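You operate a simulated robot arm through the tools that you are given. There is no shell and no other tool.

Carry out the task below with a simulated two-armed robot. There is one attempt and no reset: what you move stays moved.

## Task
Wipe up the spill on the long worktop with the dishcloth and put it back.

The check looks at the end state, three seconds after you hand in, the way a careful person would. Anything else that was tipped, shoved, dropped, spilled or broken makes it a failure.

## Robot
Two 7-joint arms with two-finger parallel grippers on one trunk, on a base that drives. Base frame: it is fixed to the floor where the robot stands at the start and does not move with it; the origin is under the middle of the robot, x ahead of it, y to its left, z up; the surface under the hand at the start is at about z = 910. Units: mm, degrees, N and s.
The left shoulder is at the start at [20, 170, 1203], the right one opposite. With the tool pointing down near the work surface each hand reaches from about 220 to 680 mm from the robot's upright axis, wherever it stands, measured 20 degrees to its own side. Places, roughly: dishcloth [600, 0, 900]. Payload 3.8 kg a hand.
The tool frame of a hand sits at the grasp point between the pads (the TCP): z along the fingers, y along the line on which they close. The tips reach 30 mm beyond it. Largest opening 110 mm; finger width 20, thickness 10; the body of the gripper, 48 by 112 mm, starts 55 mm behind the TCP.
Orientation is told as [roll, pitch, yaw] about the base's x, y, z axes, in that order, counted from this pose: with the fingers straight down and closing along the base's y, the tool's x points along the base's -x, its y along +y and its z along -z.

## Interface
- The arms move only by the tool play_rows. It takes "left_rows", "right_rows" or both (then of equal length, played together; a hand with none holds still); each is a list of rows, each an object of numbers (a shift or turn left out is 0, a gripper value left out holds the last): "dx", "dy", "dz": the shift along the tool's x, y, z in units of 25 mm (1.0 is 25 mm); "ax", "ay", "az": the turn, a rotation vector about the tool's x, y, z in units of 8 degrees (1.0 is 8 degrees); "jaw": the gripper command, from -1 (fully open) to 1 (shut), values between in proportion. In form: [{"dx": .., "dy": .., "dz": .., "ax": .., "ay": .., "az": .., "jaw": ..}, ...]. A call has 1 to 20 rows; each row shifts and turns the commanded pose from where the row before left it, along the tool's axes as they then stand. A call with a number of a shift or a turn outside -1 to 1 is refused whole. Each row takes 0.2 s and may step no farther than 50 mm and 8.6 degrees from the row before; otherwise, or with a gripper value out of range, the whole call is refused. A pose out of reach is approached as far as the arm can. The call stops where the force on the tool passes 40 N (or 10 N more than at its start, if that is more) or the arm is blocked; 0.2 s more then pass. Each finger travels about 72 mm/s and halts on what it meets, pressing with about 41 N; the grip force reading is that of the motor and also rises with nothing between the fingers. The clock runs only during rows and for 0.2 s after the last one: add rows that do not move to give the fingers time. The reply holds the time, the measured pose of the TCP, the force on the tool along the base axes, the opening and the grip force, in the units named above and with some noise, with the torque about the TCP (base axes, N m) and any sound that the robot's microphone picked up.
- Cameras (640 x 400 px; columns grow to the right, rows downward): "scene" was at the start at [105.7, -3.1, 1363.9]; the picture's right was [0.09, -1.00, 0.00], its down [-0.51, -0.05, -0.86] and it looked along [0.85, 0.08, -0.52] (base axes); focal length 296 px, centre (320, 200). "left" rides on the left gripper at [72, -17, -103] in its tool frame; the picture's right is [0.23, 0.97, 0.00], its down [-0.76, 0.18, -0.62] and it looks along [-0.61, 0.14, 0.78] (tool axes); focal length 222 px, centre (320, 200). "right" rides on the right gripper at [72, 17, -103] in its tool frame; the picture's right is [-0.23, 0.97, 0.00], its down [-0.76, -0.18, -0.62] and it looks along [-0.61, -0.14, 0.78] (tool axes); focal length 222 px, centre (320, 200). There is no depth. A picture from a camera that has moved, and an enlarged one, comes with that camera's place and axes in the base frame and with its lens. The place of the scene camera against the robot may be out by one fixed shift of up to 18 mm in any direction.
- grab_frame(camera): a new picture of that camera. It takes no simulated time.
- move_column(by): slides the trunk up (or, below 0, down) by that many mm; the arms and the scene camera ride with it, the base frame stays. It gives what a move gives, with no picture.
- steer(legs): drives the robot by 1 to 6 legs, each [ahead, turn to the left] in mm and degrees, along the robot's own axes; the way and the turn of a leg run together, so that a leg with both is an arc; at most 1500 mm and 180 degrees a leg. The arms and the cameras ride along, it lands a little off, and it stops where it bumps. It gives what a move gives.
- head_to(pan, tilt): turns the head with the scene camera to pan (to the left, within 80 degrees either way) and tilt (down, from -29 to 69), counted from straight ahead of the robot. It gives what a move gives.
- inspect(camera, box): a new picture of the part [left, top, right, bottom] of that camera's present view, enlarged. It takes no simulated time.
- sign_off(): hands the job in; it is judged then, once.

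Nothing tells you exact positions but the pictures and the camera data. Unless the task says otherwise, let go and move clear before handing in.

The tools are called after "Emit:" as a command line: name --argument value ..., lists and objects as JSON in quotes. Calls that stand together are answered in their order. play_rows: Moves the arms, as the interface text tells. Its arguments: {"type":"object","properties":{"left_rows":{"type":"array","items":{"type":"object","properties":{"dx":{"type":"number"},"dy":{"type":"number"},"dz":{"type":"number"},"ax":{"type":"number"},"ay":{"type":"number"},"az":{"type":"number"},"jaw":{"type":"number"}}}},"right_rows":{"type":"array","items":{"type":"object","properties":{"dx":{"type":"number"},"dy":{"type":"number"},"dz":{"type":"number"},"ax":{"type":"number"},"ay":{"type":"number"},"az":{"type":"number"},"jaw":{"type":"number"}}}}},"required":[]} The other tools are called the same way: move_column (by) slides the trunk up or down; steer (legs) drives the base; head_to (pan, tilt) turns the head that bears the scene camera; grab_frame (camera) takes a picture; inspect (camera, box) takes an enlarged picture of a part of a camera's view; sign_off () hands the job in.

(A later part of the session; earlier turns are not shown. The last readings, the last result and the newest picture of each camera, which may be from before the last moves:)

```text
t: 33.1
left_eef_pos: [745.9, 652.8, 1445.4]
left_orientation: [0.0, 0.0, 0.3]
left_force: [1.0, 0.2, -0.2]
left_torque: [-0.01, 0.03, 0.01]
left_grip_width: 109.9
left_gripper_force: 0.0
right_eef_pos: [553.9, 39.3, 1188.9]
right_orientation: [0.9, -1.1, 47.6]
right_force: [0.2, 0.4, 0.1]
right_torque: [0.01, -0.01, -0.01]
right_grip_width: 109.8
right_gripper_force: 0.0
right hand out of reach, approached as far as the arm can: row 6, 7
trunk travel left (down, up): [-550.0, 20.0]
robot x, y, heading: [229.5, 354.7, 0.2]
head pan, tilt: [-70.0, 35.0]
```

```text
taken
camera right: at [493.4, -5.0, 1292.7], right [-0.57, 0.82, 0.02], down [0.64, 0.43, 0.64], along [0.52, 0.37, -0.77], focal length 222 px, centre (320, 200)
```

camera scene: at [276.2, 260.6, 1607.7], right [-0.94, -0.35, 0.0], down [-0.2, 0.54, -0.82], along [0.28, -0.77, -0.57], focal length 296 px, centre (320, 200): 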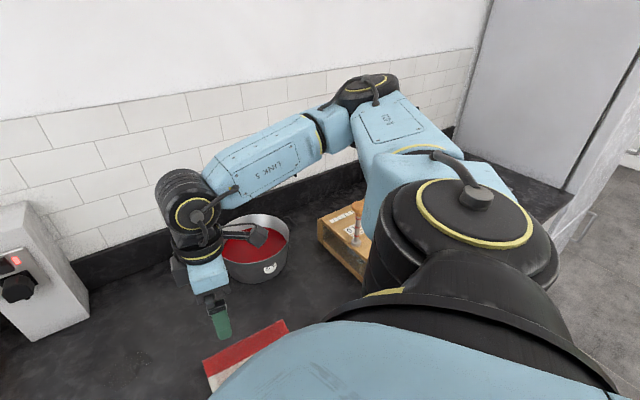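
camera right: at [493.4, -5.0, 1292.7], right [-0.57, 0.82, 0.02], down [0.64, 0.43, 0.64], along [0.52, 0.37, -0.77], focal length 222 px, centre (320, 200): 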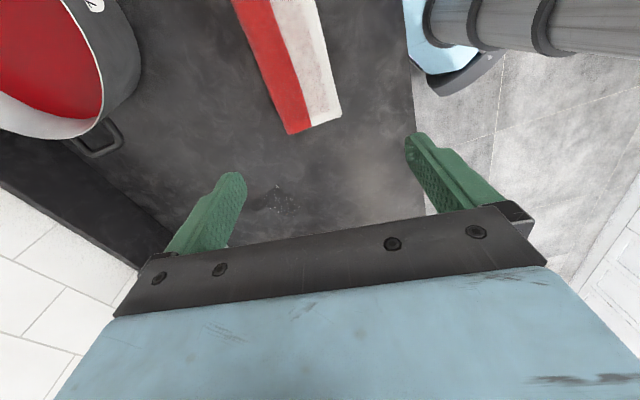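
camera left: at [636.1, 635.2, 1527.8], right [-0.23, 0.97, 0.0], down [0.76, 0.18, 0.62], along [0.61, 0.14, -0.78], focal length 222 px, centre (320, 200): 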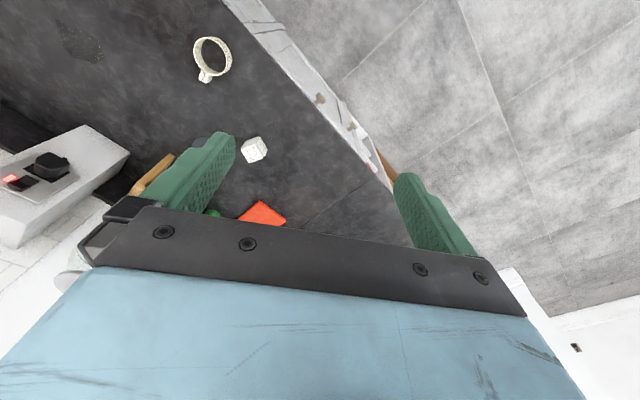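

The wrist hit its limit at about yaw 47.6° and the hand drifted to y = 39, but the elbow is now well above the press. I'll step back over the cloth and see whether the remaining turn is reachable at this lower height.

Emit:
play_rows --right_rows '[{"dx": 0.71, "dy": -0.54}, {"dx": 0.71, "dy": -0.54}, {"dz": 0}]'

Emit:
play_rows --right_rows '[{"az": -0.3}, {"az": -0.3}, {"dz": 0}]'

```text
t: 34.0
left_eef_pos: [747.0, 652.5, 1444.4]
left_orientation: [0.1, 0.0, 0.3]
left_force: [0.2, -0.5, 1.0]
left_torque: [-0.01, 0.0, 0.02]
left_grip_width: 109.7
left_gripper_force: 0.0
right_eef_pos: [555.0, 39.3, 1190.9]
right_orientation: [0.9, -1.2, 47.5]
right_force: [-0.1, 0.0, 0.1]
right_torque: [0.02, 0.03, 0.06]
right_grip_width: 109.9
right_gripper_force: 0.0
right hand out of reach, approached as far as the arm can: row 1, 2
trunk travel left (down, up): [-550.0, 20.0]
robot x, y, heading: [228.9, 352.1, 0.2]
head pan, tilt: [-70.0, 35.0]
```

```text
t: 34.8
left_eef_pos: [747.0, 653.2, 1444.1]
left_orientation: [0.0, 0.1, 0.4]
left_force: [0.5, 0.2, 0.4]
left_torque: [-0.05, 0.03, -0.02]
left_grip_width: 109.8
left_gripper_force: 0.0
right_eef_pos: [543.8, 49.1, 1189.9]
right_orientation: [1.1, -1.4, 51.9]
right_force: [0.1, -0.8, 0.1]
right_torque: [0.01, 0.04, -0.02]
right_grip_width: 110.2
right_gripper_force: 0.0
right hand out of reach, approached as far as the arm can: row 1, 2
trunk travel left (down, up): [-550.0, 20.0]
robot x, y, heading: [228.2, 354.3, 0.2]
head pan, tilt: [-70.0, 35.0]
```

Wrist yaw trades off against hand position here: +52.7° only works with the hand further left. The gripper is symmetric, so I'll try the flipped orientation (yaw -127°) by rotating the wrist the other way at this safe height.

Emit:
play_rows --right_rows '[{"az": 1}, {"az": 1}, {"az": 1}, {"az": 1}, {"az": 1}, {"az": 1}, {"az": 0.5}, {"az": 1}, {"az": 1}, {"az": 1}, {"az": 1}, {"az": 1}, {"az": 0}]'

```text
t: 37.5
left_eef_pos: [746.5, 653.6, 1445.0]
left_orientation: [0.0, 0.0, 0.3]
left_force: [-0.3, 0.1, 0.5]
left_torque: [0.03, 0.01, 0.0]
left_grip_width: 109.8
left_gripper_force: 0.1
right_eef_pos: [544.4, 50.3, 1189.7]
right_orientation: [1.3, 0.9, -39.7]
right_force: [-0.2, -0.3, -0.3]
right_torque: [-0.01, 0.03, -0.01]
right_grip_width: 109.7
right_gripper_force: 0.1
trunk travel left (down, up): [-550.0, 20.0]
robot x, y, heading: [229.7, 353.6, 0.3]
head pan, tilt: [-70.0, 35.0]
```

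The wrist turns freely this way. I'll continue toward -127°.

Emit:
play_rows --right_rows '[{"az": 1}, {"az": 1}, {"az": 1}, {"az": 1}, {"az": 1}, {"az": 1}, {"az": 1}, {"az": 1}, {"az": 1}, {"az": 1}, {"az": 0.95}, {"az": 0}]'

Emit:
grab_frame --camera "scene"

Emit:
grab_frame --camera "right"

```text
t: 40.1
left_eef_pos: [746.1, 652.3, 1445.1]
left_orientation: [0.0, 0.0, 0.3]
left_force: [-0.1, -0.2, 0.4]
left_torque: [0.01, 0.04, -0.01]
left_grip_width: 109.9
left_gripper_force: 0.1
right_eef_pos: [544.2, 48.7, 1190.4]
right_orientation: [-0.9, 1.2, -127.4]
right_force: [-0.1, -0.4, -0.6]
right_torque: [-0.01, 0.0, 0.0]
right_grip_width: 110.3
right_gripper_force: 0.0
trunk travel left (down, up): [-550.0, 20.0]
robot x, y, heading: [230.8, 356.6, 0.4]
head pan, tilt: [-70.0, 35.0]
```

```text
taken
camera scene: at [276.3, 260.4, 1607.7], right [-0.94, -0.35, 0.0], down [-0.2, 0.54, -0.82], along [0.28, -0.77, -0.57], focal length 296 px, centre (320, 200)
```

scene: 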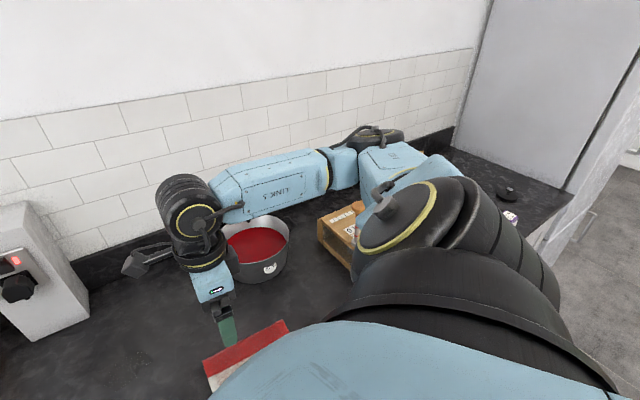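

```text
taken
camera right: at [601.1, 94.7, 1295.2], right [0.64, -0.77, -0.02], down [-0.6, -0.51, 0.61], along [-0.48, -0.38, -0.79], focal length 222 px, centre (320, 200)
```

right: 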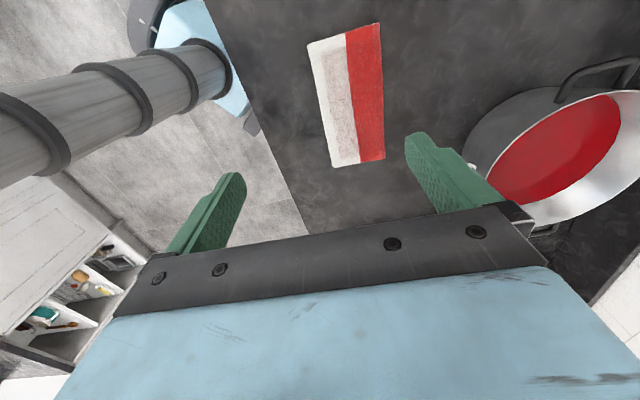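

Yaw -127.4° is reachable. I'll level the small tilt, move over the cloth centre and come down to z ≈ 1060 for a closer look.

Emit:
play_rows --right_rows '[{"ax": -0.11, "ay": -0.15}, {"dx": -0.4, "dy": 0.375, "dz": 0.5}, {"dx": -0.4, "dy": 0.375, "dz": 0.5}, {"dx": -0.4, "dy": 0.375, "dz": 0.5}, {"dx": -0.37, "dy": 0.375, "dz": 0.5}, {"dz": 0.8}, {"dz": 0.8}, {"dz": 0.8}, {"dz": 0.8}, {"dz": 0}]'

Emit:
grab_frame --camera "right"

Emit:
grab_frame --camera "scene"

```text
t: 42.4
left_eef_pos: [746.9, 653.5, 1444.6]
left_orientation: [0.0, -0.1, 0.3]
left_force: [-0.9, -0.4, 0.1]
left_torque: [0.01, 0.01, -0.01]
left_grip_width: 109.8
left_gripper_force: 0.1
right_eef_pos: [549.4, -4.7, 1060.1]
right_orientation: [0.2, 0.0, -127.1]
right_force: [0.6, -0.5, 0.5]
right_torque: [-0.01, 0.0, -0.05]
right_grip_width: 110.3
right_gripper_force: 0.1
trunk travel left (down, up): [-550.0, 20.0]
robot x, y, heading: [229.1, 352.7, 0.3]
head pan, tilt: [-70.0, 35.0]
```

```text
taken
camera right: at [607.2, 43.2, 1163.9], right [0.64, -0.77, 0.0], down [-0.6, -0.5, 0.62], along [-0.48, -0.4, -0.78], focal length 222 px, centre (320, 200)
```

right: 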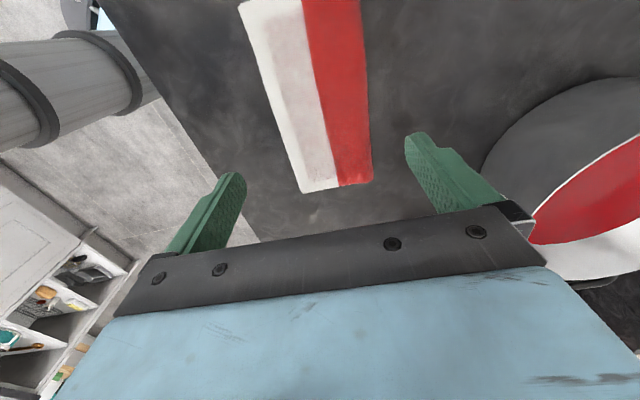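

```text
taken
camera scene: at [276.2, 260.4, 1607.7], right [-0.94, -0.35, 0.0], down [-0.2, 0.54, -0.82], along [0.28, -0.77, -0.57], focal length 296 px, centre (320, 200)
```

scene: 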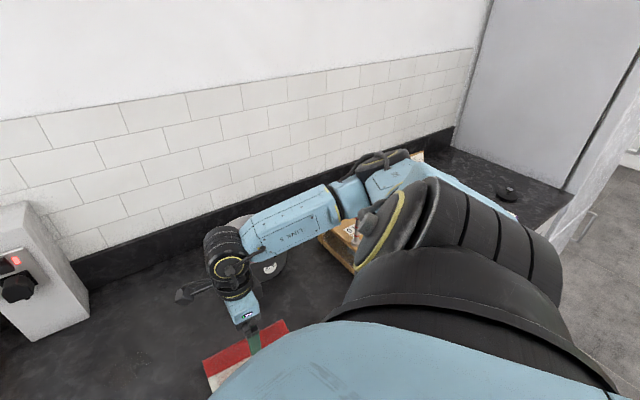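

The hand is over the cloth with the elbow still high. I'll zoom in to read the cloth edges precisely for alignment.

Emit:
inspect --camera "right" --box '[230, 0, 420, 119]'

Emit:
inspect --camera "right" --box '[230, 90, 420, 209]'

```text
3.36 times, centred on (325, 60) of right
camera zoom: at [607.2, 43.2, 1163.9], right [0.64, -0.77, 0.0], down [-0.6, -0.5, 0.62], along [-0.48, -0.4, -0.78], focal length 747 px, centre (303, 672)
```

zoom: 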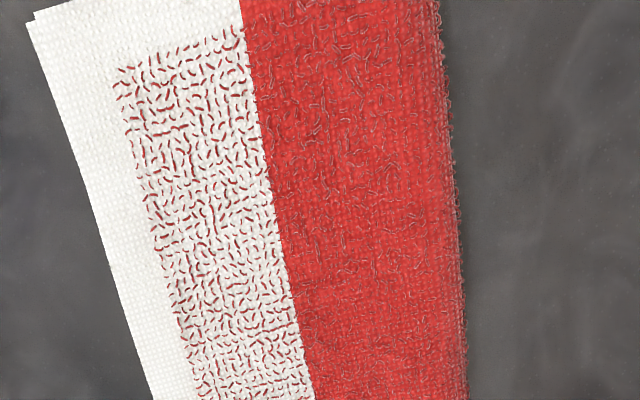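

```text
3.36 times, centred on (325, 150) of right
camera zoom: at [607.2, 43.2, 1163.9], right [0.64, -0.77, 0.0], down [-0.6, -0.5, 0.62], along [-0.48, -0.4, -0.78], focal length 747 px, centre (303, 370)
```

zoom: 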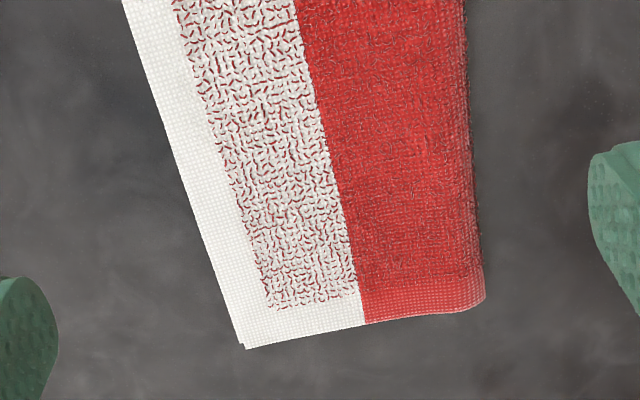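

The cloth edges sit at about -49 and +50 mm across the tool's closing axis, so it's nearly centred in the 110 mm opening. I'll descend to z ≈ 950 and check clearances.

Emit:
play_rows --right_rows '[{"dz": 0.55, "jaw": -1}, {"dz": 0.55}, {"dz": 0.55}, {"dz": 0.55}, {"dz": 0.55}, {"dz": 0.55}, {"dz": 0.55}, {"dz": 0.5}, {"dz": 0}]'

Emit:
grab_frame --camera "right"

Emit:
head_to --pan -60 --tilt 45

Emit:
grab_frame --camera "scene"

```text
t: 44.4
left_eef_pos: [744.8, 653.4, 1445.6]
left_orientation: [0.0, -0.1, 0.4]
left_force: [0.2, 0.3, 0.0]
left_torque: [-0.01, -0.01, -0.01]
left_grip_width: 109.9
left_gripper_force: 0.2
right_eef_pos: [551.1, -5.2, 951.7]
right_orientation: [0.1, 0.1, -127.2]
right_force: [0.3, 0.8, -0.4]
right_torque: [0.0, -0.01, 0.02]
right_grip_width: 110.0
right_gripper_force: 0.0
trunk travel left (down, up): [-550.0, 20.0]
robot x, y, heading: [229.1, 355.9, 0.2]
head pan, tilt: [-70.0, 35.0]
```

```text
taken
camera right: at [607.7, 43.8, 1054.8], right [0.64, -0.77, 0.0], down [-0.6, -0.5, 0.62], along [-0.48, -0.4, -0.78], focal length 222 px, centre (320, 200)
```

right: 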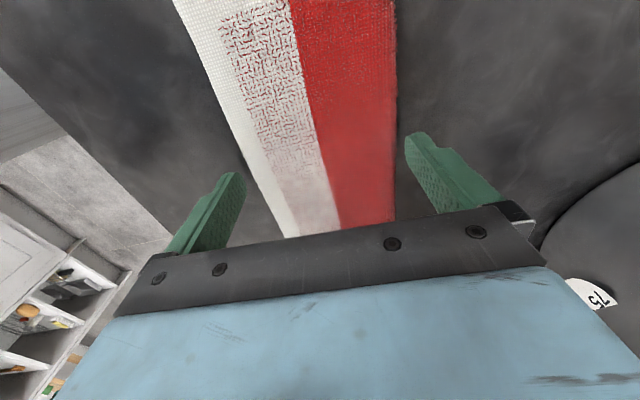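

```text
t: 45.1
left_eef_pos: [746.6, 654.0, 1445.3]
left_orientation: [0.0, -0.2, 0.3]
left_force: [-0.4, 0.8, 0.3]
left_torque: [-0.01, 0.01, 0.02]
left_grip_width: 110.0
left_gripper_force: 0.1
right_eef_pos: [549.7, -4.1, 951.9]
right_orientation: [0.1, -0.1, -127.2]
right_force: [-0.7, 0.3, 1.3]
right_torque: [-0.01, -0.01, -0.01]
right_grip_width: 109.9
right_gripper_force: 0.0
trunk travel left (down, up): [-550.0, 20.0]
robot x, y, heading: [230.2, 353.8, 0.1]
head pan, tilt: [-60.0, 45.0]
```

```text
taken
camera scene: at [286.8, 272.7, 1592.9], right [-0.86, -0.5, 0.0], down [-0.36, 0.61, -0.71], along [0.36, -0.61, -0.71], focal length 296 px, centre (320, 200)
```

scene: 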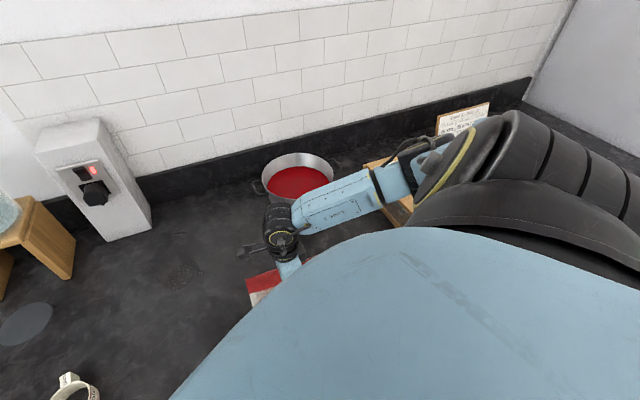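

I'll zoom in at the fingertips to confirm that both sit outside the cloth edges.

Emit:
inspect --camera "right" --box '[200, 110, 460, 240]'

Emit:
inspect --camera "scene" --box '[230, 190, 330, 310]'

```text
2.46 times, centred on (330, 175) of right
camera zoom: at [607.8, 43.7, 1055.1], right [0.64, -0.77, 0.0], down [-0.6, -0.5, 0.62], along [-0.48, -0.4, -0.78], focal length 547 px, centre (295, 262)
```

zoom: 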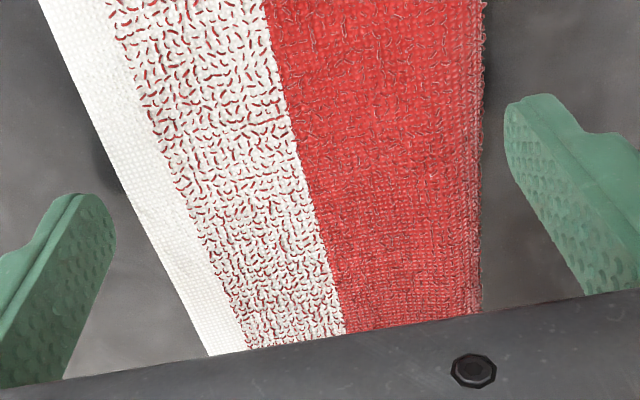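

```text
3.33 times, centred on (280, 250) of scene
camera zoom: at [286.8, 272.7, 1592.9], right [-0.86, -0.5, 0.0], down [-0.36, 0.61, -0.71], along [0.36, -0.61, -0.71], focal length 987 px, centre (453, 33)
```

zoom: 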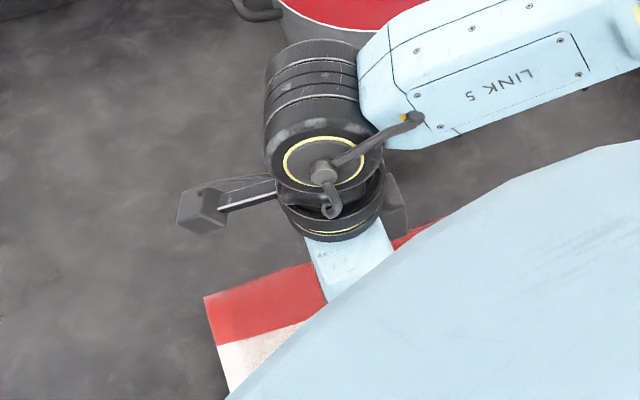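

Both fingertips clear the cloth by about 4–6 mm. I'll nudge 1 mm toward the red side, then lower the tips to just above the worktop.

Emit:
play_rows --right_rows '[{"dy": 0.04, "dz": 0.2}, {"dz": 0.2}, {"dz": 0.12}, {"dz": 0}]'

Emit:
inspect --camera "right" --box '[200, 110, 460, 240]'

```text
t: 46.1
left_eef_pos: [744.6, 653.0, 1445.3]
left_orientation: [0.1, -0.1, 0.4]
left_force: [0.1, -0.1, 0.0]
left_torque: [0.0, -0.02, -0.03]
left_grip_width: 110.1
left_gripper_force: 0.1
right_eef_pos: [551.2, -5.2, 940.3]
right_orientation: [0.1, 0.0, -127.1]
right_force: [-3.0, -5.1, 25.9]
right_torque: [0.71, 1.37, 0.52]
right_grip_width: 110.1
right_gripper_force: 0.0
trunk travel left (down, up): [-550.0, 20.0]
robot x, y, heading: [231.5, 353.4, 0.3]
head pan, tilt: [-60.0, 45.0]
```

```text
2.46 times, centred on (330, 175) of right
camera zoom: at [608.0, 43.0, 1044.1], right [0.64, -0.77, 0.0], down [-0.6, -0.5, 0.62], along [-0.48, -0.4, -0.78], focal length 547 px, centre (295, 262)
```

zoom: 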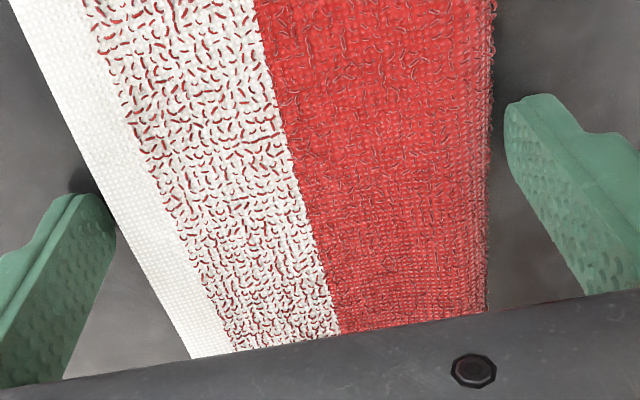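

The white-side finger touched something at z = 940, so the worktop is at about 910. I'll back off 2.5 mm and close the fingers partway to see how the cloth reacts.

Emit:
play_rows --right_rows '[{"dz": -0.1}, {"dz": 0, "jaw": -0.8}, {"dz": 0, "jaw": -0.75}, {"dz": 0}]'

Emit:
inspect --camera "right" --box '[200, 110, 460, 240]'

```text
t: 47.1
left_eef_pos: [746.9, 652.9, 1444.9]
left_orientation: [0.0, 0.1, 0.2]
left_force: [0.0, 0.2, -0.3]
left_torque: [0.01, 0.0, 0.02]
left_grip_width: 110.3
left_gripper_force: 0.0
right_eef_pos: [550.9, -5.4, 940.7]
right_orientation: [0.0, 0.0, -127.2]
right_force: [1.1, 1.8, -0.4]
right_torque: [-0.02, 0.02, 0.0]
right_grip_width: 96.3
right_gripper_force: 0.2
trunk travel left (down, up): [-550.0, 20.0]
robot x, y, heading: [230.8, 355.9, 0.3]
head pan, tilt: [-60.0, 45.0]
```

```text
2.46 times, centred on (330, 175) of right
camera zoom: at [608.2, 43.0, 1044.5], right [0.64, -0.77, 0.0], down [-0.6, -0.5, 0.62], along [-0.48, -0.4, -0.78], focal length 547 px, centre (295, 262)
```

zoom: 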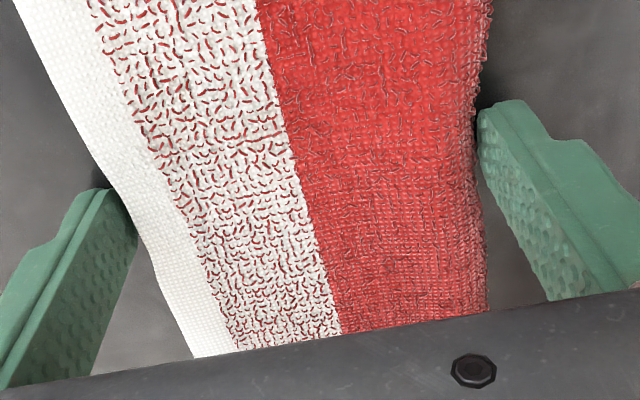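

The cloth is soft and dents at the fingers. I'll close further in stages and watch the grip force.

Emit:
play_rows --right_rows '[{"dz": 0, "jaw": -0.65}, {"dz": 0, "jaw": -0.55}, {"dz": 0, "jaw": -0.5}, {"dz": 0}]'

Emit:
inspect --camera "right" --box '[200, 60, 460, 240]'

```text
t: 48.1
left_eef_pos: [746.0, 653.3, 1443.9]
left_orientation: [0.0, 0.0, 0.3]
left_force: [0.1, 0.3, 1.2]
left_torque: [-0.01, -0.03, 0.03]
left_grip_width: 110.0
left_gripper_force: 0.1
right_eef_pos: [551.0, -5.3, 941.2]
right_orientation: [0.1, 0.0, -127.1]
right_force: [0.6, -0.5, -0.2]
right_torque: [0.0, 0.02, 0.0]
right_grip_width: 82.6
right_gripper_force: 0.3
trunk travel left (down, up): [-550.0, 20.0]
robot x, y, heading: [231.5, 355.1, 0.5]
head pan, tilt: [-60.0, 45.0]
```

```text
2.22 times, centred on (330, 150) of right
camera zoom: at [608.4, 42.8, 1044.8], right [0.64, -0.77, 0.0], down [-0.6, -0.5, 0.62], along [-0.48, -0.4, -0.78], focal length 494 px, centre (298, 311)
```

zoom: 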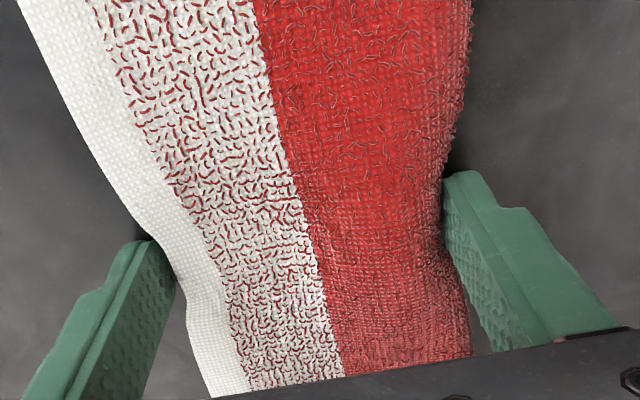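

It's still squeezing with almost no resistance, so I'll keep closing until there's a firm hold.

Emit:
play_rows --right_rows '[{"dz": 0, "jaw": -0.35}, {"dz": 0, "jaw": -0.2}, {"dz": 0, "jaw": -0.1}, {"dz": 0}]'

Emit:
inspect --camera "right" --box '[200, 40, 460, 240]'

```text
t: 49.1
left_eef_pos: [746.4, 651.9, 1444.8]
left_orientation: [0.0, -0.1, 0.3]
left_force: [-0.3, 0.1, 0.4]
left_torque: [0.0, 0.02, -0.01]
left_grip_width: 109.9
left_gripper_force: 0.1
right_eef_pos: [550.4, -4.9, 941.1]
right_orientation: [0.1, 0.0, -127.2]
right_force: [-0.1, 0.1, -0.4]
right_torque: [0.05, -0.03, -0.03]
right_grip_width: 60.6
right_gripper_force: 0.4
trunk travel left (down, up): [-550.0, 20.0]
robot x, y, heading: [228.3, 356.0, 0.3]
head pan, tilt: [-60.0, 45.0]
```

```text
2.00 times, centred on (330, 140) of right
camera zoom: at [608.4, 42.8, 1044.8], right [0.64, -0.77, 0.0], down [-0.6, -0.5, 0.62], along [-0.48, -0.4, -0.78], focal length 444 px, centre (300, 320)
```

zoom: 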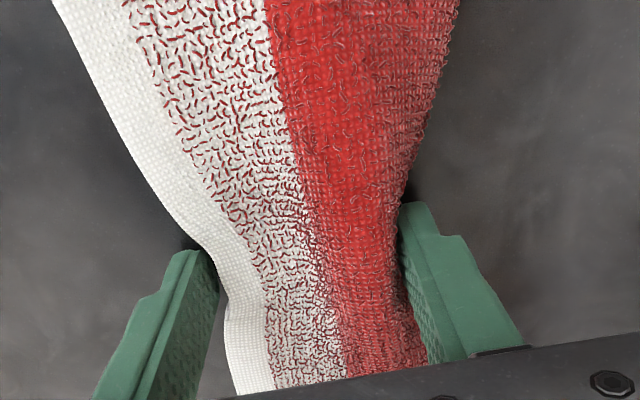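

Emit:
play_rows --right_rows '[{"dz": 0, "jaw": 0.1}, {"dz": 0, "jaw": 0.3}, {"dz": 0, "jaw": 0.4}, {"dz": 0}]'

Emit:
inspect --camera "right" --box '[200, 40, 460, 240]'

```text
t: 50.1
left_eef_pos: [746.1, 653.1, 1444.4]
left_orientation: [0.1, 0.0, 0.3]
left_force: [-0.2, 0.2, -0.7]
left_torque: [0.02, -0.01, -0.03]
left_grip_width: 110.2
left_gripper_force: 0.1
right_eef_pos: [551.6, -4.5, 941.2]
right_orientation: [0.1, 0.0, -127.2]
right_force: [-1.1, -0.6, -0.8]
right_torque: [0.01, 0.0, 0.0]
right_grip_width: 33.2
right_gripper_force: 0.5
trunk travel left (down, up): [-550.0, 20.0]
robot x, y, heading: [226.1, 356.8, 0.2]
head pan, tilt: [-60.0, 45.0]
```

```text
2.00 times, centred on (330, 140) of right
camera zoom: at [608.4, 42.8, 1044.8], right [0.64, -0.77, 0.0], down [-0.6, -0.5, 0.62], along [-0.48, -0.4, -0.78], focal length 444 px, centre (300, 320)
```

zoom: 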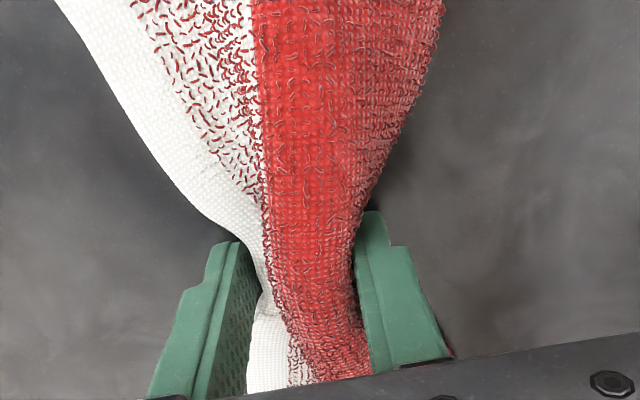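

The cloth is gathering into a bunch between the fingers. I'll close fully to pinch it.

Emit:
play_rows --right_rows '[{"dz": 0, "jaw": 0.7}, {"dz": 0, "jaw": 1}, {"dz": 0, "jaw": 1}, {"dz": 0}]'

Emit:
inspect --camera "right" --box '[200, 40, 460, 240]'

Emit:
inspect --camera "scene" --box '[230, 190, 330, 310]'

```text
t: 51.1
left_eef_pos: [746.6, 653.7, 1444.9]
left_orientation: [0.0, 0.0, 0.3]
left_force: [0.0, 1.3, -0.4]
left_torque: [0.02, 0.01, 0.01]
left_grip_width: 109.9
left_gripper_force: 0.1
right_eef_pos: [550.8, -4.5, 942.0]
right_orientation: [0.1, 0.2, -127.2]
right_force: [-0.1, 0.2, 8.4]
right_torque: [-0.01, 0.02, 0.07]
right_grip_width: 11.2
right_gripper_force: 40.5
trunk travel left (down, up): [-550.0, 20.0]
robot x, y, heading: [229.2, 353.1, 0.3]
head pan, tilt: [-60.0, 45.0]
```

```text
2.00 times, centred on (330, 140) of right
camera zoom: at [608.4, 43.0, 1045.5], right [0.64, -0.77, 0.0], down [-0.6, -0.5, 0.62], along [-0.48, -0.4, -0.78], focal length 444 px, centre (300, 320)
```

zoom: 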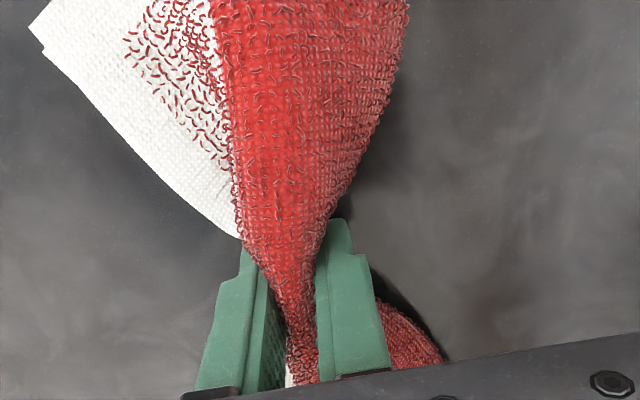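

```text
3.33 times, centred on (280, 250) of scene
camera zoom: at [286.3, 273.2, 1593.0], right [-0.86, -0.51, 0.0], down [-0.36, 0.61, -0.71], along [0.36, -0.61, -0.71], focal length 987 px, centre (453, 33)
```

zoom: 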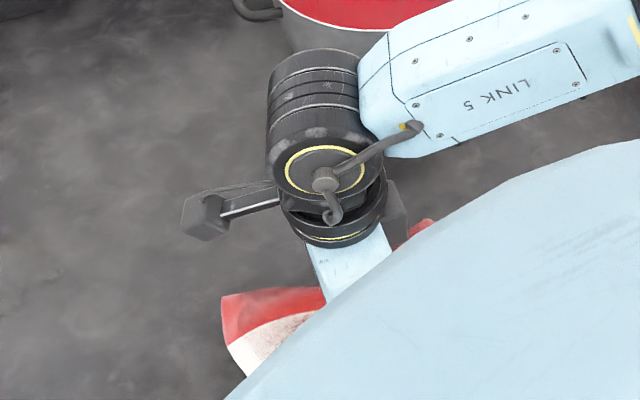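

The cloth is held firmly, with 11 mm of fabric between the pads at 40 N. I'll lift it straight up and check that it comes along.

Emit:
play_rows --right_rows '[{"dz": -0.4}, {"dz": -0.6}, {"dz": -0.8}, {"dz": -0.8}, {"dz": -0.8}, {"dz": -0.8}, {"dz": -0.6}, {"dz": 0}]'

Emit:
grab_frame --camera "right"

Emit:
head_to --pan -35 --tilt 50

Emit:
grab_frame --camera "scene"

```text
t: 52.9
left_eef_pos: [746.0, 653.9, 1445.1]
left_orientation: [0.0, 0.0, 0.4]
left_force: [0.3, -1.8, 0.1]
left_torque: [-0.01, 0.01, 0.01]
left_grip_width: 110.1
left_gripper_force: 0.0
right_eef_pos: [551.6, -4.0, 1060.4]
right_orientation: [0.1, 0.0, -127.2]
right_force: [0.6, -0.4, -0.8]
right_torque: [0.01, 0.05, 0.02]
right_grip_width: 9.9
right_gripper_force: 40.8
trunk travel left (down, up): [-550.0, 20.0]
robot x, y, heading: [229.8, 349.8, 0.2]
head pan, tilt: [-60.0, 45.0]
```

```text
taken
camera right: at [607.7, 43.1, 1164.4], right [0.64, -0.77, 0.0], down [-0.6, -0.5, 0.62], along [-0.48, -0.4, -0.78], focal length 222 px, centre (320, 200)
```

right: 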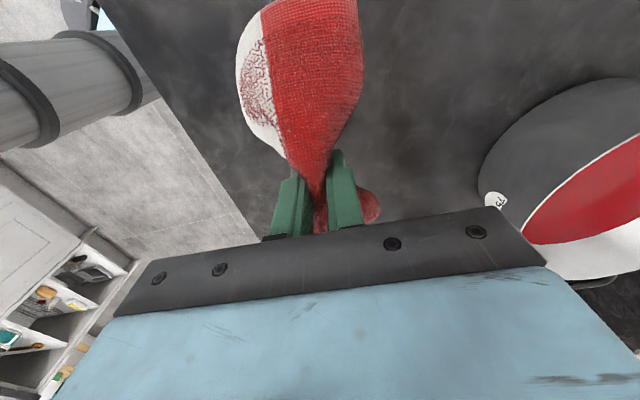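

```text
t: 53.8
left_eef_pos: [746.3, 652.5, 1444.6]
left_orientation: [-0.1, -0.1, 0.3]
left_force: [-0.7, 0.0, 0.1]
left_torque: [0.01, -0.03, 0.02]
left_grip_width: 110.1
left_gripper_force: 0.0
right_eef_pos: [550.8, -5.7, 1060.1]
right_orientation: [0.2, 0.0, -127.3]
right_force: [0.0, 0.0, 0.8]
right_torque: [0.07, 0.0, 0.02]
right_grip_width: 10.1
right_gripper_force: 41.2
trunk travel left (down, up): [-550.0, 20.0]
robot x, y, heading: [230.6, 353.6, 0.3]
head pan, tilt: [-35.0, 50.0]
```

```text
taken
camera scene: at [309.0, 299.0, 1586.0], right [-0.57, -0.82, 0.0], down [-0.63, 0.44, -0.64], along [0.53, -0.37, -0.77], focal length 296 px, centre (320, 200)
```

scene: 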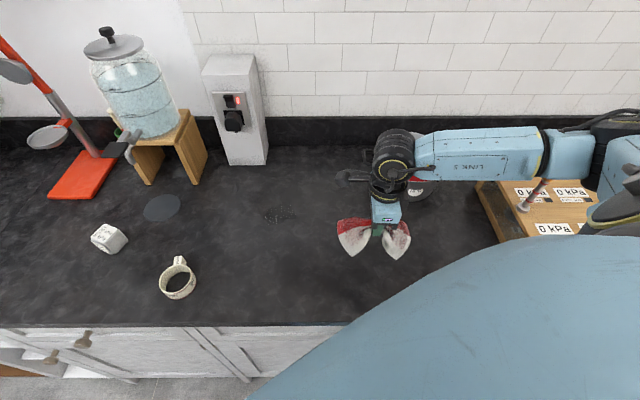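

The cloth came up as a bow-tie bunch and nothing else moved. I'll carry it over to the spill at z ≈ 1060.

Emit:
play_rows --right_rows '[{"dx": 0.5, "dy": 0.25}, {"dx": 0.84, "dy": 0.43}, {"dx": 0.84, "dy": 0.43}, {"dx": 0.84, "dy": 0.43}, {"dx": 0.84, "dy": 0.43}, {"dx": 0.84, "dy": 0.43}, {"dx": 0.84, "dy": 0.43}, {"dx": 0.84, "dy": 0.43}, {"dx": 0.84, "dy": 0.43}, {"dx": 0.84, "dy": 0.43}, {"dx": 0.84, "dy": 0.43}, {"dx": 0.84, "dy": 0.43}, {"dx": 0.3, "dy": 0.15}, {"dz": 0}]'

Emit:
grab_frame --camera "scene"

Emit:
grab_frame --camera "right"

```text
t: 56.8
left_eef_pos: [746.8, 653.4, 1444.7]
left_orientation: [0.0, -0.1, 0.3]
left_force: [0.4, -0.4, -0.9]
left_torque: [0.0, 0.0, -0.01]
left_grip_width: 109.9
left_gripper_force: 0.1
right_eef_pos: [805.4, 116.7, 1061.4]
right_orientation: [0.1, 0.2, -127.2]
right_force: [-0.2, -0.7, -0.9]
right_torque: [0.04, 0.0, 0.05]
right_grip_width: 9.8
right_gripper_force: 41.2
trunk travel left (down, up): [-550.0, 20.0]
robot x, y, heading: [232.5, 353.0, 0.4]
head pan, tilt: [-35.0, 50.0]
```

```text
taken
camera scene: at [309.0, 299.0, 1585.9], right [-0.57, -0.82, 0.0], down [-0.63, 0.44, -0.64], along [0.53, -0.37, -0.77], focal length 296 px, centre (320, 200)
```

scene: 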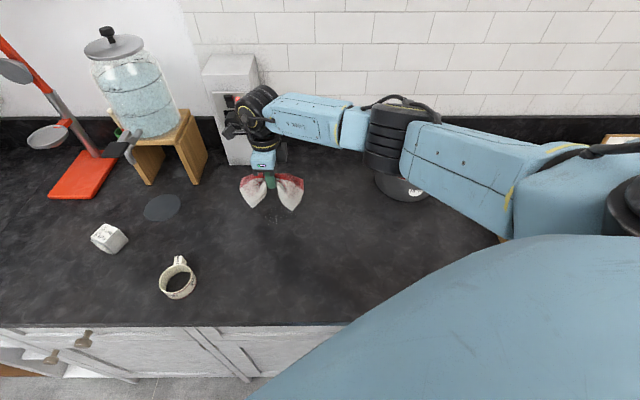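

```text
taken
camera right: at [862.8, 165.0, 1165.4], right [0.64, -0.77, 0.0], down [-0.6, -0.5, 0.62], along [-0.48, -0.4, -0.78], focal length 222 px, centre (320, 200)
```

right: 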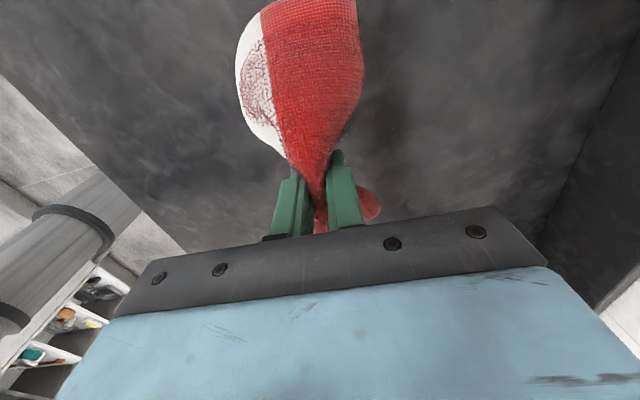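

The cloth is above the spill and clear of the dispenser. For comfortable reach I'll raise the hand a little and lower the trunk, then check elbow clearance over the pot.

Emit:
play_rows --right_rows '[{"dz": -0.6}, {"dz": -0.6}, {"dz": -0.6}, {"dz": -0.6}, {"dz": 0}]'

Emit:
move_column --by -120

Emit:
grab_frame --camera "scene"

Emit:
head_to --pan -60 --tilt 40

Emit:
grab_frame --camera "scene"

```text
t: 58.0
left_eef_pos: [746.6, 653.6, 1445.0]
left_orientation: [-0.1, 0.0, 0.3]
left_force: [-0.4, -0.4, 0.2]
left_torque: [-0.01, 0.02, 0.0]
left_grip_width: 109.9
left_gripper_force: 0.0
right_eef_pos: [805.3, 117.1, 1121.5]
right_orientation: [0.1, 0.0, -127.2]
right_force: [0.7, 1.1, 0.2]
right_torque: [0.02, 0.02, 0.04]
right_grip_width: 9.9
right_gripper_force: 41.0
trunk travel left (down, up): [-550.0, 20.0]
robot x, y, heading: [230.1, 351.8, 0.2]
head pan, tilt: [-35.0, 50.0]
```

```text
t: 59.5
left_eef_pos: [746.6, 651.8, 1324.7]
left_orientation: [0.1, -0.2, 0.3]
left_force: [0.3, 0.0, 0.2]
left_torque: [0.01, 0.0, 0.01]
left_grip_width: 109.9
left_gripper_force: 0.1
right_eef_pos: [805.7, 117.3, 1001.0]
right_orientation: [0.1, 0.1, -127.2]
right_force: [-0.3, -1.0, -0.5]
right_torque: [0.03, 0.03, 0.04]
right_grip_width: 9.9
right_gripper_force: 40.4
trunk travel left (down, up): [-430.0, 140.0]
robot x, y, heading: [230.3, 351.7, 0.3]
head pan, tilt: [-35.0, 50.0]
```

```text
taken
camera scene: at [308.9, 299.1, 1466.1], right [-0.57, -0.82, 0.0], down [-0.63, 0.44, -0.64], along [0.53, -0.37, -0.77], focal length 296 px, centre (320, 200)
```

scene: 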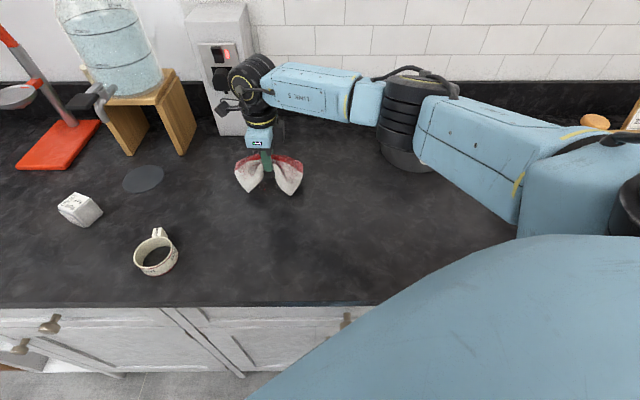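

```text
t: 60.4
left_eef_pos: [746.0, 653.0, 1324.6]
left_orientation: [0.0, 0.0, 0.3]
left_force: [-0.3, 0.7, 0.4]
left_torque: [-0.01, 0.0, -0.02]
left_grip_width: 110.0
left_gripper_force: 0.1
right_eef_pos: [805.1, 117.1, 1000.4]
right_orientation: [0.0, 0.0, -127.2]
right_force: [1.0, -0.2, 0.6]
right_torque: [0.05, 0.03, 0.03]
right_grip_width: 9.8
right_gripper_force: 40.7
trunk travel left (down, up): [-430.0, 140.0]
robot x, y, heading: [231.0, 353.0, 0.2]
head pan, tilt: [-60.0, 40.0]
```

```text
taken
camera scene: at [288.8, 269.6, 1480.1], right [-0.86, -0.51, 0.0], down [-0.33, 0.55, -0.77], along [0.39, -0.66, -0.64], focal length 296 px, centre (320, 200)
```

scene: 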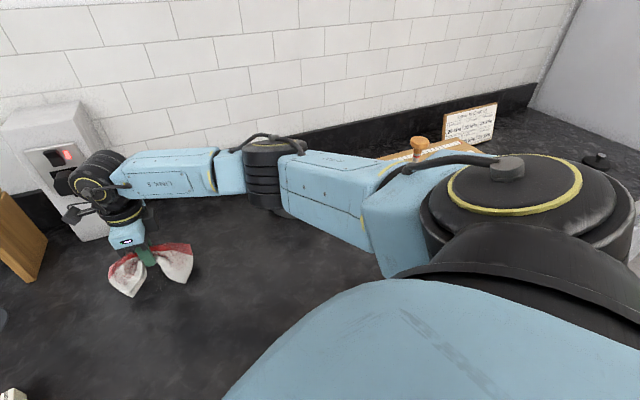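

The elbow sits beside and above the pot with clearance. I'll lower the cloth gently onto the spill.

Emit:
play_rows --right_rows '[{"dz": 0.4}, {"dz": 0.4}, {"dz": 0.4}, {"dz": 0.4}, {"dz": 0.3}, {"dz": 0.2}, {"dz": 0}]'

Emit:
grab_frame --camera "right"

Emit:
head_to --pan -25 --tilt 45

Emit:
grab_frame --camera "scene"

Emit:
grab_frame --camera "left"

```text
t: 62.0
left_eef_pos: [746.9, 654.0, 1325.1]
left_orientation: [0.0, -0.1, 0.3]
left_force: [-0.8, 0.6, 0.5]
left_torque: [0.0, -0.01, -0.02]
left_grip_width: 110.0
left_gripper_force: 0.0
right_eef_pos: [805.1, 116.4, 948.0]
right_orientation: [0.0, 0.1, -127.2]
right_force: [-0.7, -0.8, 0.4]
right_torque: [0.03, 0.02, 0.05]
right_grip_width: 10.1
right_gripper_force: 40.7
trunk travel left (down, up): [-430.0, 140.0]
robot x, y, heading: [231.9, 354.9, 0.4]
head pan, tilt: [-60.0, 40.0]
```

```text
taken
camera right: at [862.9, 165.1, 1052.2], right [0.64, -0.77, 0.0], down [-0.6, -0.5, 0.62], along [-0.48, -0.4, -0.78], focal length 222 px, centre (320, 200)
```

right: 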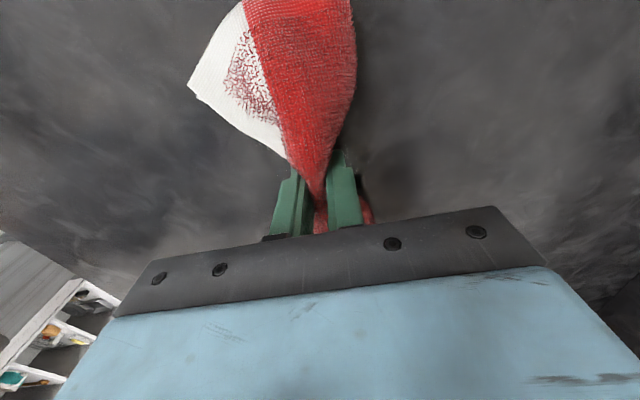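

```text
t: 63.0
left_eef_pos: [746.4, 654.0, 1325.5]
left_orientation: [-0.1, -0.1, 0.3]
left_force: [0.5, -0.3, -0.3]
left_torque: [-0.01, 0.0, 0.02]
left_grip_width: 109.9
left_gripper_force: 0.1
right_eef_pos: [805.6, 117.1, 948.9]
right_orientation: [0.2, 0.0, -127.3]
right_force: [0.1, 1.0, -0.4]
right_torque: [0.07, 0.07, 0.02]
right_grip_width: 10.0
right_gripper_force: 41.3
trunk travel left (down, up): [-430.0, 140.0]
robot x, y, heading: [225.7, 352.0, 0.4]
head pan, tilt: [-25.0, 45.0]
```

```text
taken
camera scene: at [319.6, 308.9, 1472.9], right [-0.42, -0.91, 0.0], down [-0.64, 0.3, -0.71], along [0.64, -0.3, -0.71], focal length 296 px, centre (320, 200)
```

scene: 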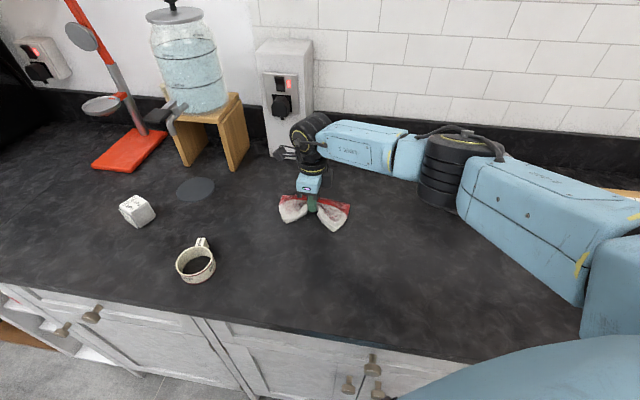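

```text
taken
camera left: at [675.0, 635.7, 1428.1], right [-0.23, 0.97, 0.0], down [0.76, 0.18, 0.62], along [0.61, 0.15, -0.78], focal length 222 px, centre (320, 200)
```

left: 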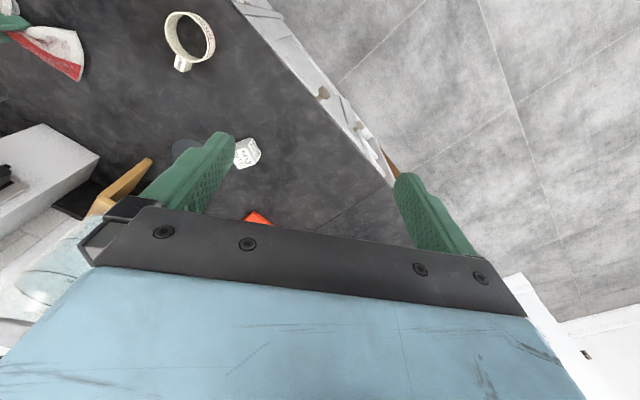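

The cloth wings have settled on the worktop over the spill. I'll press a little more, to light contact, before wiping.

Emit:
play_rows --right_rows '[{"dz": 0.12}, {"dz": 0.12}, {"dz": 0}]'

```text
t: 63.8
left_eef_pos: [745.9, 654.3, 1325.4]
left_orientation: [0.0, -0.2, 0.3]
left_force: [-0.6, 0.5, -0.2]
left_torque: [0.0, 0.0, 0.03]
left_grip_width: 110.0
left_gripper_force: 0.0
right_eef_pos: [805.4, 117.6, 944.0]
right_orientation: [0.2, 0.1, -127.1]
right_force: [-1.0, 0.1, 8.0]
right_torque: [0.01, 0.07, 0.01]
right_grip_width: 9.8
right_gripper_force: 41.0
trunk travel left (down, up): [-430.0, 140.0]
robot x, y, heading: [228.7, 350.1, 0.4]
head pan, tilt: [-25.0, 45.0]
```

There's 8 N of downward contact, which is good for wiping. First strokes run back and forth across the spill along the closing direction.

Emit:
play_rows --right_rows '[{"dy": 0.4}, {"dy": 0.4}, {"dy": 0.4}, {"dy": 0.4}, {"dy": 0.4}, {"dy": -0.5}, {"dy": -0.5}, {"dy": -0.5}, {"dy": -0.5}, {"dy": -0.5}, {"dy": -0.5}, {"dy": -0.5}, {"dy": -0.5}, {"dy": 0.5}, {"dy": 0.5}, {"dy": 0.5}, {"dy": 0.5}, {"dy": 0}]'

Emit:
grab_frame --camera "scene"

Emit:
grab_frame --camera "right"

```text
t: 67.6
left_eef_pos: [745.6, 653.5, 1324.6]
left_orientation: [0.0, -0.1, 0.4]
left_force: [-0.1, 0.1, -0.6]
left_torque: [0.0, 0.05, -0.02]
left_grip_width: 109.8
left_gripper_force: 0.0
right_eef_pos: [798.4, 117.7, 944.2]
right_orientation: [0.1, 0.1, -127.2]
right_force: [-2.5, 1.0, 8.7]
right_torque: [0.02, 0.06, 0.04]
right_grip_width: 10.0
right_gripper_force: 40.9
right hand out of reach, approached as far as the arm can: row 5
trunk travel left (down, up): [-430.0, 140.0]
robot x, y, heading: [230.3, 353.7, 0.6]
head pan, tilt: [-25.0, 45.0]
```

```text
taken
camera scene: at [318.6, 309.5, 1473.0], right [-0.42, -0.91, 0.0], down [-0.64, 0.29, -0.71], along [0.64, -0.3, -0.71], focal length 296 px, centre (320, 200)
```

scene: 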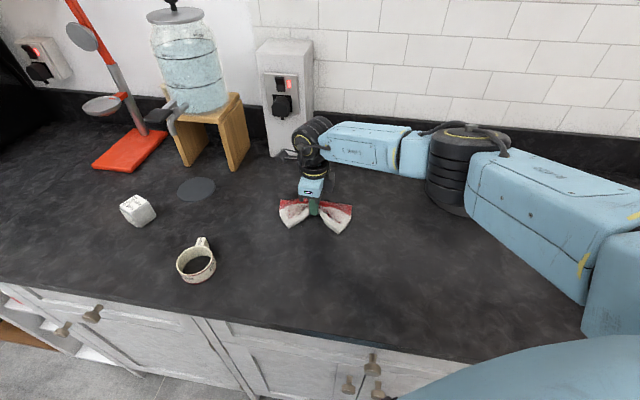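

```text
taken
camera right: at [855.1, 164.8, 1047.5], right [0.64, -0.77, 0.0], down [-0.6, -0.5, 0.62], along [-0.48, -0.4, -0.78], focal length 222 px, centre (320, 200)
```

right: 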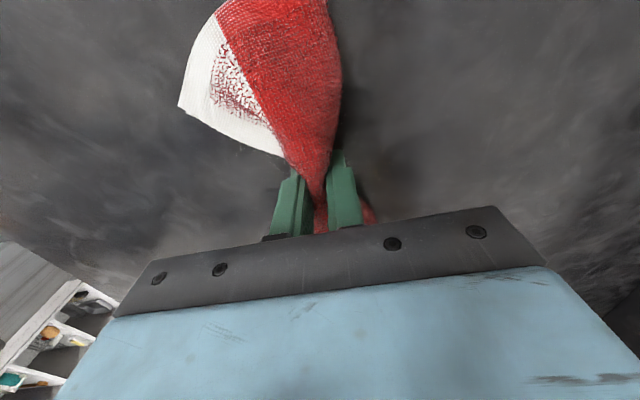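

The strokes worked, with a reach limit only at the far end. Next come strokes along the other direction, then I'll lift and check.

Emit:
play_rows --right_rows '[{"dx": 0.5}, {"dx": 0.5}, {"dx": 0.5}, {"dx": 0.5}, {"dx": -0.5}, {"dx": -0.5}, {"dx": -0.5}, {"dx": -0.5}, {"dx": -0.5}, {"dx": -0.5}, {"dx": -0.5}, {"dx": -0.5}, {"dx": 0.5, "dy": 0.3}, {"dx": 0.5, "dy": 0.3}, {"dx": 0.5, "dy": 0.3}, {"dx": 0.5, "dy": 0.3}, {"dx": 0}]'

Emit:
play_rows --right_rows '[{"dx": 0.4}, {"dx": 0.4}, {"dx": 0.4}, {"dx": 0.4}, {"dx": -0.5}, {"dx": -0.5}, {"dx": -0.5}, {"dx": -0.5}, {"dx": -0.5}, {"dx": -0.5}, {"dx": -0.5}, {"dx": 0.5, "dy": -0.5}, {"dx": 0.5, "dy": -0.5}, {"dx": 0.5, "dy": -0.5}, {"dx": 0.4, "dy": -0.5}, {"dx": 0}]'

Emit:
play_rows --right_rows '[{"dz": -0.4}, {"dz": -0.6}, {"dz": -0.8}, {"dz": -0.8}, {"dz": 0}]'

Emit:
grab_frame --camera "scene"

Emit:
grab_frame --camera "left"

```text
t: 71.2
left_eef_pos: [745.0, 653.5, 1324.5]
left_orientation: [0.0, -0.1, 0.3]
left_force: [-0.5, -0.4, 0.0]
left_torque: [0.0, 0.02, 0.0]
left_grip_width: 110.0
left_gripper_force: 0.0
right_eef_pos: [821.4, 98.1, 943.1]
right_orientation: [0.1, 0.1, -127.0]
right_force: [-1.0, -0.4, 8.4]
right_torque: [-0.03, 0.05, 0.03]
right_grip_width: 9.8
right_gripper_force: 41.0
trunk travel left (down, up): [-430.0, 140.0]
robot x, y, heading: [233.6, 353.8, 0.5]
head pan, tilt: [-25.0, 45.0]
```

```text
t: 74.6
left_eef_pos: [745.0, 652.5, 1324.8]
left_orientation: [0.1, -0.1, 0.3]
left_force: [-0.1, -0.5, 0.4]
left_torque: [0.0, -0.01, -0.01]
left_grip_width: 110.0
left_gripper_force: 0.0
right_eef_pos: [774.8, 128.8, 944.2]
right_orientation: [0.2, 0.1, -127.2]
right_force: [0.7, 0.7, 4.9]
right_torque: [-0.04, -0.02, 0.02]
right_grip_width: 10.1
right_gripper_force: 40.8
right hand out of reach, approached as far as the arm can: row 4
trunk travel left (down, up): [-430.0, 140.0]
robot x, y, heading: [227.4, 352.0, 0.4]
head pan, tilt: [-25.0, 45.0]
```

```text
t: 75.8
left_eef_pos: [746.2, 654.2, 1324.8]
left_orientation: [0.0, 0.0, 0.3]
left_force: [0.0, -0.1, 0.0]
left_torque: [0.01, -0.04, -0.02]
left_grip_width: 109.9
left_gripper_force: 0.0
right_eef_pos: [775.3, 129.6, 1009.1]
right_orientation: [0.1, 0.0, -127.2]
right_force: [-0.6, 0.6, -0.3]
right_torque: [0.04, 0.01, 0.05]
right_grip_width: 10.0
right_gripper_force: 40.8
trunk travel left (down, up): [-430.0, 140.0]
robot x, y, heading: [227.5, 353.0, 0.2]
head pan, tilt: [-25.0, 45.0]
```

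```text
taken
camera scene: at [319.8, 309.0, 1472.8], right [-0.42, -0.91, 0.0], down [-0.64, 0.3, -0.71], along [0.64, -0.3, -0.71], focal length 296 px, centre (320, 200)
```

scene: 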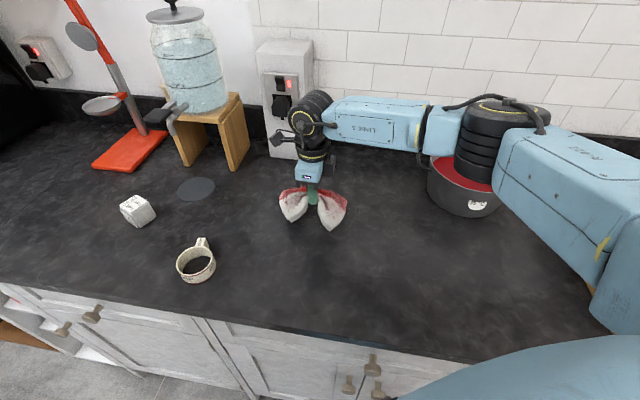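

```text
taken
camera left: at [675.2, 635.7, 1428.0], right [-0.23, 0.97, 0.0], down [0.76, 0.18, 0.62], along [0.61, 0.15, -0.78], focal length 222 px, centre (320, 200)
```

left: 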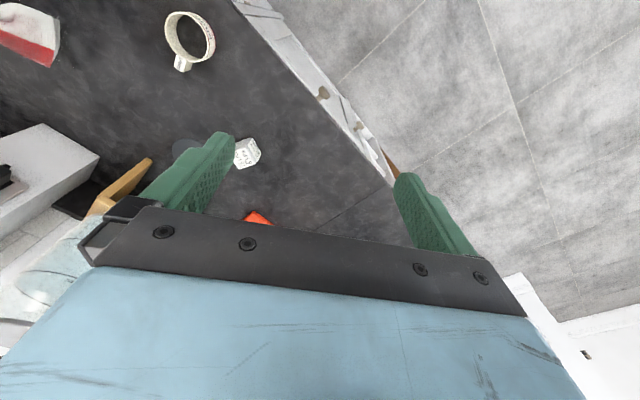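

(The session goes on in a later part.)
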